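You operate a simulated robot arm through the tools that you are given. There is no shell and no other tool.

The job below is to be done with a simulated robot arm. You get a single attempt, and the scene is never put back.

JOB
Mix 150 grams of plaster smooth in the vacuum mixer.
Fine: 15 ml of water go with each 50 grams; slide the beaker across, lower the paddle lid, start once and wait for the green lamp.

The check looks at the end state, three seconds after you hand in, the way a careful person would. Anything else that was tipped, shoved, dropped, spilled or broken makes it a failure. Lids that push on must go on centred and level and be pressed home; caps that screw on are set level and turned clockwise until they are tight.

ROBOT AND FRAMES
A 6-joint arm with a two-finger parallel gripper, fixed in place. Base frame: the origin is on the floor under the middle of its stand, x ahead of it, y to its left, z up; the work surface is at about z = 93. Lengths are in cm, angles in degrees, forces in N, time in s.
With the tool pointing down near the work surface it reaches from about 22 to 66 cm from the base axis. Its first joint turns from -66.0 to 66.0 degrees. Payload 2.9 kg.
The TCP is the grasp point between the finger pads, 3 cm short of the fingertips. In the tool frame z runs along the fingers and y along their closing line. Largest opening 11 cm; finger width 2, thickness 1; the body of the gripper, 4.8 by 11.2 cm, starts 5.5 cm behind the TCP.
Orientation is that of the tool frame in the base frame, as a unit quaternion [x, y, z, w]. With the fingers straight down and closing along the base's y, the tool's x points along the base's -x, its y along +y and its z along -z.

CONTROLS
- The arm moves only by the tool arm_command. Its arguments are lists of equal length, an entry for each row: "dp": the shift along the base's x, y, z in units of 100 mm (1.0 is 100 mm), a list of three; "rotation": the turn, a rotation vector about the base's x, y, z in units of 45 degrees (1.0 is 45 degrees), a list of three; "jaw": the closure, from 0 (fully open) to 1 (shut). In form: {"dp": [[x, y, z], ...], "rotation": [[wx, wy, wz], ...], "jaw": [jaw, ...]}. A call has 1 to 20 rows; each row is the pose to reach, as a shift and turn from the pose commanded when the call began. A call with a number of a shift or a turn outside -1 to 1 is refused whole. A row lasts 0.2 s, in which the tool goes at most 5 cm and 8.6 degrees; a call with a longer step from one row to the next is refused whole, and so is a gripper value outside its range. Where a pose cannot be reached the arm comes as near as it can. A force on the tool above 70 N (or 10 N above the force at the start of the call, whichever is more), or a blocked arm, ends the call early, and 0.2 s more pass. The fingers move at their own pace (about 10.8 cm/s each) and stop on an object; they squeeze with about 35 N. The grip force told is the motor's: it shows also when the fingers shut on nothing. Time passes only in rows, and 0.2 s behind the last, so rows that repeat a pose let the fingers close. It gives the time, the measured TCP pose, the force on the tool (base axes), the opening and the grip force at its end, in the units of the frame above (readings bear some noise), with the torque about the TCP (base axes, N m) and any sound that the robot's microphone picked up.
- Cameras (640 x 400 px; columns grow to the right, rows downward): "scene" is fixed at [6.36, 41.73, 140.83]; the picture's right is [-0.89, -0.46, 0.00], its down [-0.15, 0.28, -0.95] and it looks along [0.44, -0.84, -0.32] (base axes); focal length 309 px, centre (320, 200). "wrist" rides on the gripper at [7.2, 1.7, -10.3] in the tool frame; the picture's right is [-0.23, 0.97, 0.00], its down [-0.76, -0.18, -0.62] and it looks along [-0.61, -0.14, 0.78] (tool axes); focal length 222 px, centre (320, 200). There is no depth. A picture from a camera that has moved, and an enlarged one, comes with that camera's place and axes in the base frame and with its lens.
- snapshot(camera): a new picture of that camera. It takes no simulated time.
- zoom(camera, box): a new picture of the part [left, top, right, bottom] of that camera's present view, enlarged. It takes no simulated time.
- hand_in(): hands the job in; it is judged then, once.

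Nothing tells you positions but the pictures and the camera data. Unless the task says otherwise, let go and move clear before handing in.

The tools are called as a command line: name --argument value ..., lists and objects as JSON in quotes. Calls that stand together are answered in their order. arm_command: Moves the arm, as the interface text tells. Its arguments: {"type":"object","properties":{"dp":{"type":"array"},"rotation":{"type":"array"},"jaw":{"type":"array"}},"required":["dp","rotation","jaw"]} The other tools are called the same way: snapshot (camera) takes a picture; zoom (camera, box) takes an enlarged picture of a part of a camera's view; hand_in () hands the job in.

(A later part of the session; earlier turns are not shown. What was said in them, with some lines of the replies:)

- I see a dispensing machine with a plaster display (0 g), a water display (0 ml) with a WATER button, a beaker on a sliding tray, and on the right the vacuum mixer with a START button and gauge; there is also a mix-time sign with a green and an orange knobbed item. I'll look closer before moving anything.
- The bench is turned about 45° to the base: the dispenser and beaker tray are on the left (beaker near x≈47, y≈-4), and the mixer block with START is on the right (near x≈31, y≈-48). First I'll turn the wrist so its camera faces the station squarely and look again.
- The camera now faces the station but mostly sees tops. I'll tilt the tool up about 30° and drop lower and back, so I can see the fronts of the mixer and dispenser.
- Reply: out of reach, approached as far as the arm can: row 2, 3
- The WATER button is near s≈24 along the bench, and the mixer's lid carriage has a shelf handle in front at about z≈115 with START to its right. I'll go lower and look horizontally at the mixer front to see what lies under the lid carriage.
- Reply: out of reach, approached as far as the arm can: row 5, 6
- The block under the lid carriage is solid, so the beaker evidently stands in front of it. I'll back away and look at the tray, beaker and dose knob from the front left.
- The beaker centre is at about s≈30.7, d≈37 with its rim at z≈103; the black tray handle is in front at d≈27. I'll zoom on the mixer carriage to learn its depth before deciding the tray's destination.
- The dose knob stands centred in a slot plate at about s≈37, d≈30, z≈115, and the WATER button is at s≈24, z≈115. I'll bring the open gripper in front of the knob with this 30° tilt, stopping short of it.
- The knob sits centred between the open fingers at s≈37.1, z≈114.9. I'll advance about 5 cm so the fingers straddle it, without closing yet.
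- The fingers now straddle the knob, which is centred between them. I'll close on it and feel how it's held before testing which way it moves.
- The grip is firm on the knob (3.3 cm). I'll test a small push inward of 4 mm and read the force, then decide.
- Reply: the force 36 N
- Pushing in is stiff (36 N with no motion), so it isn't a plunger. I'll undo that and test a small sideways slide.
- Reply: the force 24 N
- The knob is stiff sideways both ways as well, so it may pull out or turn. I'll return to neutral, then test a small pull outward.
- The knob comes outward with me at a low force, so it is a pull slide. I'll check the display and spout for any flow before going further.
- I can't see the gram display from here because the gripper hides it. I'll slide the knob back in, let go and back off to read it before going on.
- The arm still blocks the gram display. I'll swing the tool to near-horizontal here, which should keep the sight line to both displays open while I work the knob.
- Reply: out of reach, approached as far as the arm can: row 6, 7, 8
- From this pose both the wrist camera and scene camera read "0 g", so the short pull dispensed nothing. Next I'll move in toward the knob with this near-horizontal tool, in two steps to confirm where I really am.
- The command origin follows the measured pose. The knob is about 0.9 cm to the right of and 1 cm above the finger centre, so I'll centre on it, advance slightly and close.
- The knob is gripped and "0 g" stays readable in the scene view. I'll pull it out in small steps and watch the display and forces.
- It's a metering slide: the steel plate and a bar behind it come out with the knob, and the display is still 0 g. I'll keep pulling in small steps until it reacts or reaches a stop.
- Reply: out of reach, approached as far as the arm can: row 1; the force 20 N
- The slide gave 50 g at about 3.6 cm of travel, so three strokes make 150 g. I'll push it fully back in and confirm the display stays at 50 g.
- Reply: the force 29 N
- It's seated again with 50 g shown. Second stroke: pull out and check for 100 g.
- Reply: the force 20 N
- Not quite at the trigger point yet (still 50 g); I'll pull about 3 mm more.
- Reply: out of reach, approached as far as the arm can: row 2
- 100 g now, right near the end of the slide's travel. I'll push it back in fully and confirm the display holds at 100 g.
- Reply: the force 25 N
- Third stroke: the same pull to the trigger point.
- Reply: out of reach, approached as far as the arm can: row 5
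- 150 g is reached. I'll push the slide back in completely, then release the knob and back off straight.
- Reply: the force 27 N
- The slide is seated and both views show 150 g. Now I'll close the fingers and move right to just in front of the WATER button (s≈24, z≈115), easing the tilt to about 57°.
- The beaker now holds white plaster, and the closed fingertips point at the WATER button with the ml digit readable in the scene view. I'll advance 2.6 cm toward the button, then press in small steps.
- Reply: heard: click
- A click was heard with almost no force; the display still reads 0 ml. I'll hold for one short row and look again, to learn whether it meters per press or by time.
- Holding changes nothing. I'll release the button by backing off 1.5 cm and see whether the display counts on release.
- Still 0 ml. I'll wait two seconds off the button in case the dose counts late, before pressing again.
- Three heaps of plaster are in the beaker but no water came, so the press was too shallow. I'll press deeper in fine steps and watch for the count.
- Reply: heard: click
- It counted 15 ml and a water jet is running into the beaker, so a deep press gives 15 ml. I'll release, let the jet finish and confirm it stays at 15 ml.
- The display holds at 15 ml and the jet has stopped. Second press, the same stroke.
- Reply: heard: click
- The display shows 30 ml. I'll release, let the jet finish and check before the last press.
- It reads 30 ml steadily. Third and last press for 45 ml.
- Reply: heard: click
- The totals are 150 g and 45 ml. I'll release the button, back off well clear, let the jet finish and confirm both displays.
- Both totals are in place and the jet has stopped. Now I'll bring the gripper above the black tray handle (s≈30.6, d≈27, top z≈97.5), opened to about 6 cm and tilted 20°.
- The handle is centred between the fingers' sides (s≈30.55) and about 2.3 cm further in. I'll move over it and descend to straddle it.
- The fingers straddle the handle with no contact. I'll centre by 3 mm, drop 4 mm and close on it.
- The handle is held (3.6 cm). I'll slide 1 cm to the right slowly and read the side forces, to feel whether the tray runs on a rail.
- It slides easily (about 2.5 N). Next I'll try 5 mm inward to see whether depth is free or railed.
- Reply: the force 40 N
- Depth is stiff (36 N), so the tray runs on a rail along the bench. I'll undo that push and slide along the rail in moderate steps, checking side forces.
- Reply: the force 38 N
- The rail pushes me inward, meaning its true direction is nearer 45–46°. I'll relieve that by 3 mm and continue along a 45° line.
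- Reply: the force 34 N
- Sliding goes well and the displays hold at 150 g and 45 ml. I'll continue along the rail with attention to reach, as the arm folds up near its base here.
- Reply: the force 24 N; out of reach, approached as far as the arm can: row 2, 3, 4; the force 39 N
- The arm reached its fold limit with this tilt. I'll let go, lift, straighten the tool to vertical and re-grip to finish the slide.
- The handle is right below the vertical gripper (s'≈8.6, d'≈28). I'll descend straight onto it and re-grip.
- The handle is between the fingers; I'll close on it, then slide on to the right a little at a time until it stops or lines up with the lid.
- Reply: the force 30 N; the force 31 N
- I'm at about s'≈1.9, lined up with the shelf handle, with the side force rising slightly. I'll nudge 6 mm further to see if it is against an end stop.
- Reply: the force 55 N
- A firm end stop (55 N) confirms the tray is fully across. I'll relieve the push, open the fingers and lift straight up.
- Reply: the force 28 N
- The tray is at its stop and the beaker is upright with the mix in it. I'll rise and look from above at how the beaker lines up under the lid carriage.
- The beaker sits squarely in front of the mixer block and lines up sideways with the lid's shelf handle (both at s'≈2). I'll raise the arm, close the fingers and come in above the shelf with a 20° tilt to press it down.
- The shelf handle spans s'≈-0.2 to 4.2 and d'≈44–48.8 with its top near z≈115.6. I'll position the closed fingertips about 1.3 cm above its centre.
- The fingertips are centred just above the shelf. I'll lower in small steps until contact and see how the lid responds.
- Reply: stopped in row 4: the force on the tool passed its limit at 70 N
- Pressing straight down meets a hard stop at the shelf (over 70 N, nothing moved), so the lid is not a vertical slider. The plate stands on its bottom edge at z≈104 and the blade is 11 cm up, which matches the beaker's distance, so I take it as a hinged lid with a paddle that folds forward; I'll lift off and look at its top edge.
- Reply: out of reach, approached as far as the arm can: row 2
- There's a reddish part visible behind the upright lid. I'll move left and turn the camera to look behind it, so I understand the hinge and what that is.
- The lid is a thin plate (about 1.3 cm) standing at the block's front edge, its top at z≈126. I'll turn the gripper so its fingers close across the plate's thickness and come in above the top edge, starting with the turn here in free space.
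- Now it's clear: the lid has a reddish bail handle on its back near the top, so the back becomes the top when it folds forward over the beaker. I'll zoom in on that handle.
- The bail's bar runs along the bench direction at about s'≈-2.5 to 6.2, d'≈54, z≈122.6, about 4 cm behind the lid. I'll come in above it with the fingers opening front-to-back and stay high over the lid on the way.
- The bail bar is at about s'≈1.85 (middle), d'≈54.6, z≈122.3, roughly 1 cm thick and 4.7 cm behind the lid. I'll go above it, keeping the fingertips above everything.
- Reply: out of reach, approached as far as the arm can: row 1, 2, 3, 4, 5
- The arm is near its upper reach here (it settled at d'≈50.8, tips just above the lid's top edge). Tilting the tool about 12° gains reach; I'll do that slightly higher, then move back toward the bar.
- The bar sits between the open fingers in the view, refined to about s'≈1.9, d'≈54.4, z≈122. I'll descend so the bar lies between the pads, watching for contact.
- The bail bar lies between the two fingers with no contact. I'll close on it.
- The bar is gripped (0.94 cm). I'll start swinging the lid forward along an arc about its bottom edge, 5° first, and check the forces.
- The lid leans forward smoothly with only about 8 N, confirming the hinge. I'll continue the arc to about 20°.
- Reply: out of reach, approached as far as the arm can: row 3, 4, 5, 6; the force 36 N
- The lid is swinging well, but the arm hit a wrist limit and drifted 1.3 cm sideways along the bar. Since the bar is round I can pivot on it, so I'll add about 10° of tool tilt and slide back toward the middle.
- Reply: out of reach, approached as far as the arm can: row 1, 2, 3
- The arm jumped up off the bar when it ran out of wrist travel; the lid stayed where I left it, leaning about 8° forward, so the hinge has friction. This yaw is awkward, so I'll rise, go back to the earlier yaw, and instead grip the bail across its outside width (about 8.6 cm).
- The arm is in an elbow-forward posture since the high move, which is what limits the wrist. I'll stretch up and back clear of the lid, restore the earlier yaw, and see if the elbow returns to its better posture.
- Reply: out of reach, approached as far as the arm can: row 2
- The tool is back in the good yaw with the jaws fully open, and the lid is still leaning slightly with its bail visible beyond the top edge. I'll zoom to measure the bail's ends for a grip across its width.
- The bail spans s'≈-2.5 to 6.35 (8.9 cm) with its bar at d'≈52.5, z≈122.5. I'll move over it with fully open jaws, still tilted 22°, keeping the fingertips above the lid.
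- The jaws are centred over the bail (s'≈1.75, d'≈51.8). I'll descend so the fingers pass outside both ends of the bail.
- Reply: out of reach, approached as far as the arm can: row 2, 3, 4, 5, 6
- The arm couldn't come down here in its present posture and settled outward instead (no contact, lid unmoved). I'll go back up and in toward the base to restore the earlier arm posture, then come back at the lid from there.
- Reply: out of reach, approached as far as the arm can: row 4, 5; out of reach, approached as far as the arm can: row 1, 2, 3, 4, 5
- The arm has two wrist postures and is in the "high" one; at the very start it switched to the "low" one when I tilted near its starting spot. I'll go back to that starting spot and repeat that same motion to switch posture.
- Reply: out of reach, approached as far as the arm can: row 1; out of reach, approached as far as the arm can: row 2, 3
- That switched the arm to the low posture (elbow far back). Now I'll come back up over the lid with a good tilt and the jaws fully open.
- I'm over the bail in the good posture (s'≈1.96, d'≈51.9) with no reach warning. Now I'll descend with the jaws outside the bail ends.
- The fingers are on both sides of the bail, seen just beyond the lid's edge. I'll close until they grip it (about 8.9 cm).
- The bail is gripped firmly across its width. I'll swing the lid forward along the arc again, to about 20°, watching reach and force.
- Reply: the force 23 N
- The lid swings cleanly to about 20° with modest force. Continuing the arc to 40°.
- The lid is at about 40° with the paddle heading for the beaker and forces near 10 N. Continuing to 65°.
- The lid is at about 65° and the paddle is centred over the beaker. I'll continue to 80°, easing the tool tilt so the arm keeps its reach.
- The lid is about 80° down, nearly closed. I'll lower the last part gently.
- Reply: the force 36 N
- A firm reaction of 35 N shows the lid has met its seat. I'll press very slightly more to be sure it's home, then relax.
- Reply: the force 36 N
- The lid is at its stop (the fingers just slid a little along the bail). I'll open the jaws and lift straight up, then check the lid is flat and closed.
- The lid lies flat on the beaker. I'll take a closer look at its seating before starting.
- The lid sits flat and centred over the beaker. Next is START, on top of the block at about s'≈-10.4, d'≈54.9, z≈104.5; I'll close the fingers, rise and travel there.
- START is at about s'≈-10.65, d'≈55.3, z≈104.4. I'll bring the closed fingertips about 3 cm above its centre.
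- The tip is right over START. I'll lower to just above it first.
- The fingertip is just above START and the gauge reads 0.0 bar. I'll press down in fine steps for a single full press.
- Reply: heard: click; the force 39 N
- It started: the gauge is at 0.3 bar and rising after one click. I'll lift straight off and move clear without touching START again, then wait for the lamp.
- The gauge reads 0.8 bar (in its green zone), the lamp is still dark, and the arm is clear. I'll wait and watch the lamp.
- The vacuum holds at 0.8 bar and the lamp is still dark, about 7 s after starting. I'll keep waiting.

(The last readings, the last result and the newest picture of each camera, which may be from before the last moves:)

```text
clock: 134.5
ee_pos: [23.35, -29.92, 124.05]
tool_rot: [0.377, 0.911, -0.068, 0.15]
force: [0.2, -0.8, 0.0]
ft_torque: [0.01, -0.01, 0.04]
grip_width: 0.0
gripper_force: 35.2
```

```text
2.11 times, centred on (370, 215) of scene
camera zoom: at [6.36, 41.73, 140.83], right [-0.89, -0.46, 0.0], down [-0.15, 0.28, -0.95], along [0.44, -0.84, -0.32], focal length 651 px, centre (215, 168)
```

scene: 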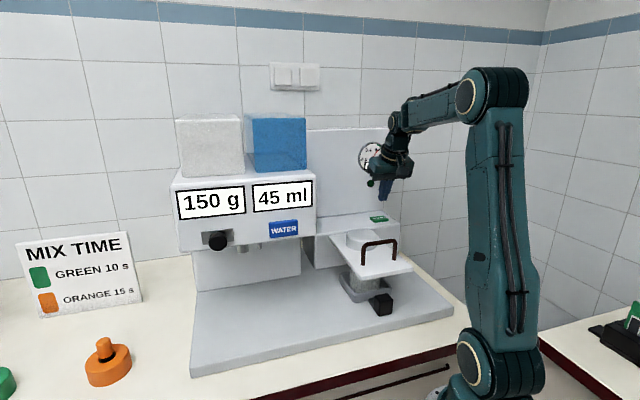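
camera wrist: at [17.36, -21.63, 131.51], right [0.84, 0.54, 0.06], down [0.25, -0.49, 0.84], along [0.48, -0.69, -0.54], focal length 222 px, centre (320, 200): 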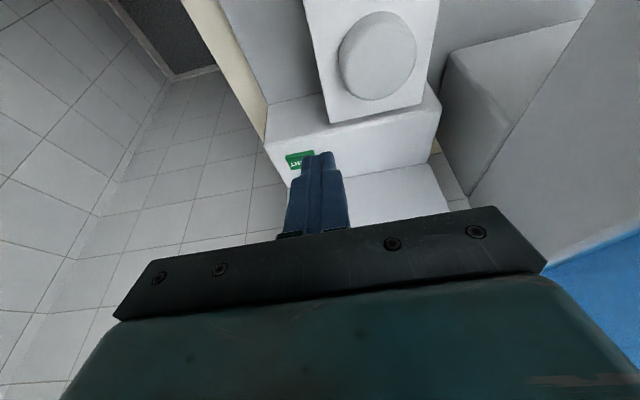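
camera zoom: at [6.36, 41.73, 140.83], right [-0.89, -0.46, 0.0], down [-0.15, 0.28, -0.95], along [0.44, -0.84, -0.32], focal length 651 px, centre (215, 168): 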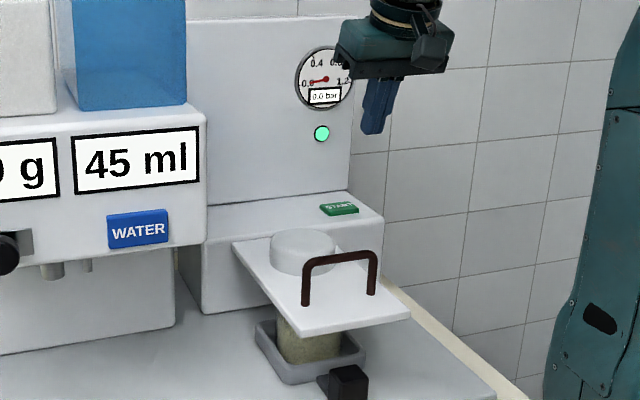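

The green lamp is lit, the vacuum is released and the mix looks uniform. I'll do a last overall check of the scene before handing in.

snapshot --camera "scene"

zoom --camera "scene" --box '[330, 220, 410, 320]'

zoom --camera "scene" --box '[165, 165, 325, 265]'

```text
taken
```

scene: 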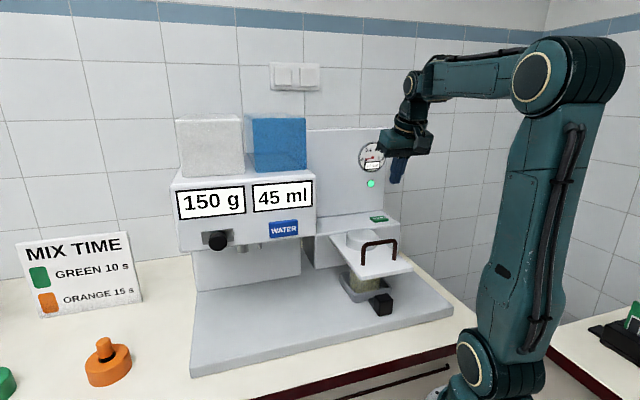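

```text
4.00 times, centred on (370, 270) of scene
camera zoom: at [6.36, 41.73, 140.83], right [-0.89, -0.46, 0.0], down [-0.15, 0.28, -0.95], along [0.44, -0.84, -0.32], focal length 1238 px, centre (120, -80)
```

zoom: 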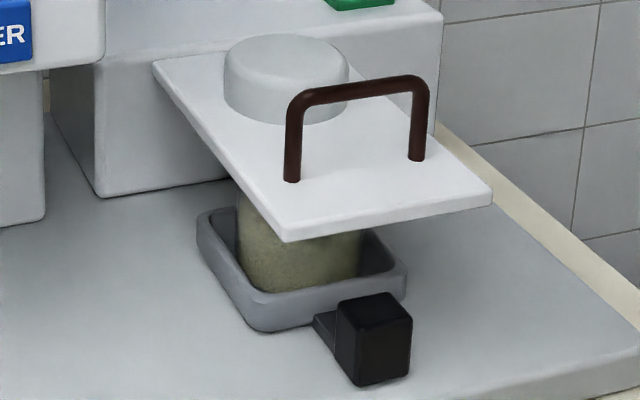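

```text
4.00 times, centred on (245, 215) of scene
camera zoom: at [6.36, 41.73, 140.83], right [-0.89, -0.46, 0.0], down [-0.15, 0.28, -0.95], along [0.44, -0.84, -0.32], focal length 1238 px, centre (620, 140)
```

zoom: 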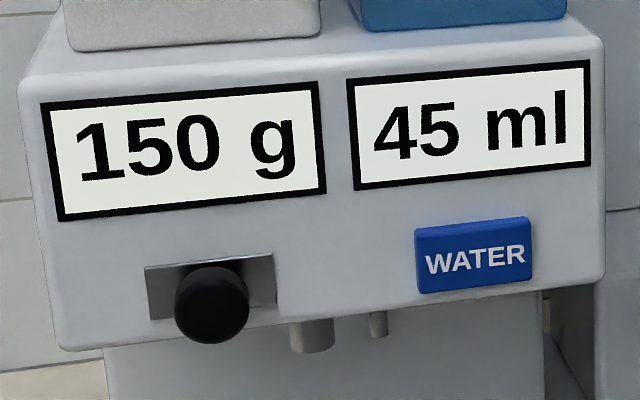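

Everything is in order: 150 g and 45 ml dispensed, dose slide home, beaker docked under the closed lid, green lamp on, nothing else disturbed, and the arm is clear. Handing in.

hand_in

```text
The job is handed in.
```

I mixed the 150 g of plaster with 45 ml of water in the vacuum mixer, and the green lamp came on about 11 s after the one START press. I've handed the job in; no result has come back yet.

- **Dosing:** three strokes of the dose slide gave 150 g, and three counted presses of WATER gave 45 ml. The first WATER press was too shallow and gave nothing.
- **Beaker and lid:** the tray is against its end stop. The paddle lid is folded down flat on the beaker and pressed until it met its seat.
- **Mixing:** the gauge held 0.8 bar during the run and was back at 0.0 when the lamp lit. From outside the mix looks even, but I couldn't check how smooth it is under the lid.
- **Paddle pressed by mistake:** I first took the lid for a vertical slider and pressed down on its paddle blade with just over 70 N before the arm stopped. Nothing moved, and I saw no damage afterwards.

I saw nothing spilled or knocked over, and the arm is clear. I never touched the green and orange pieces next to the mix-time sign.
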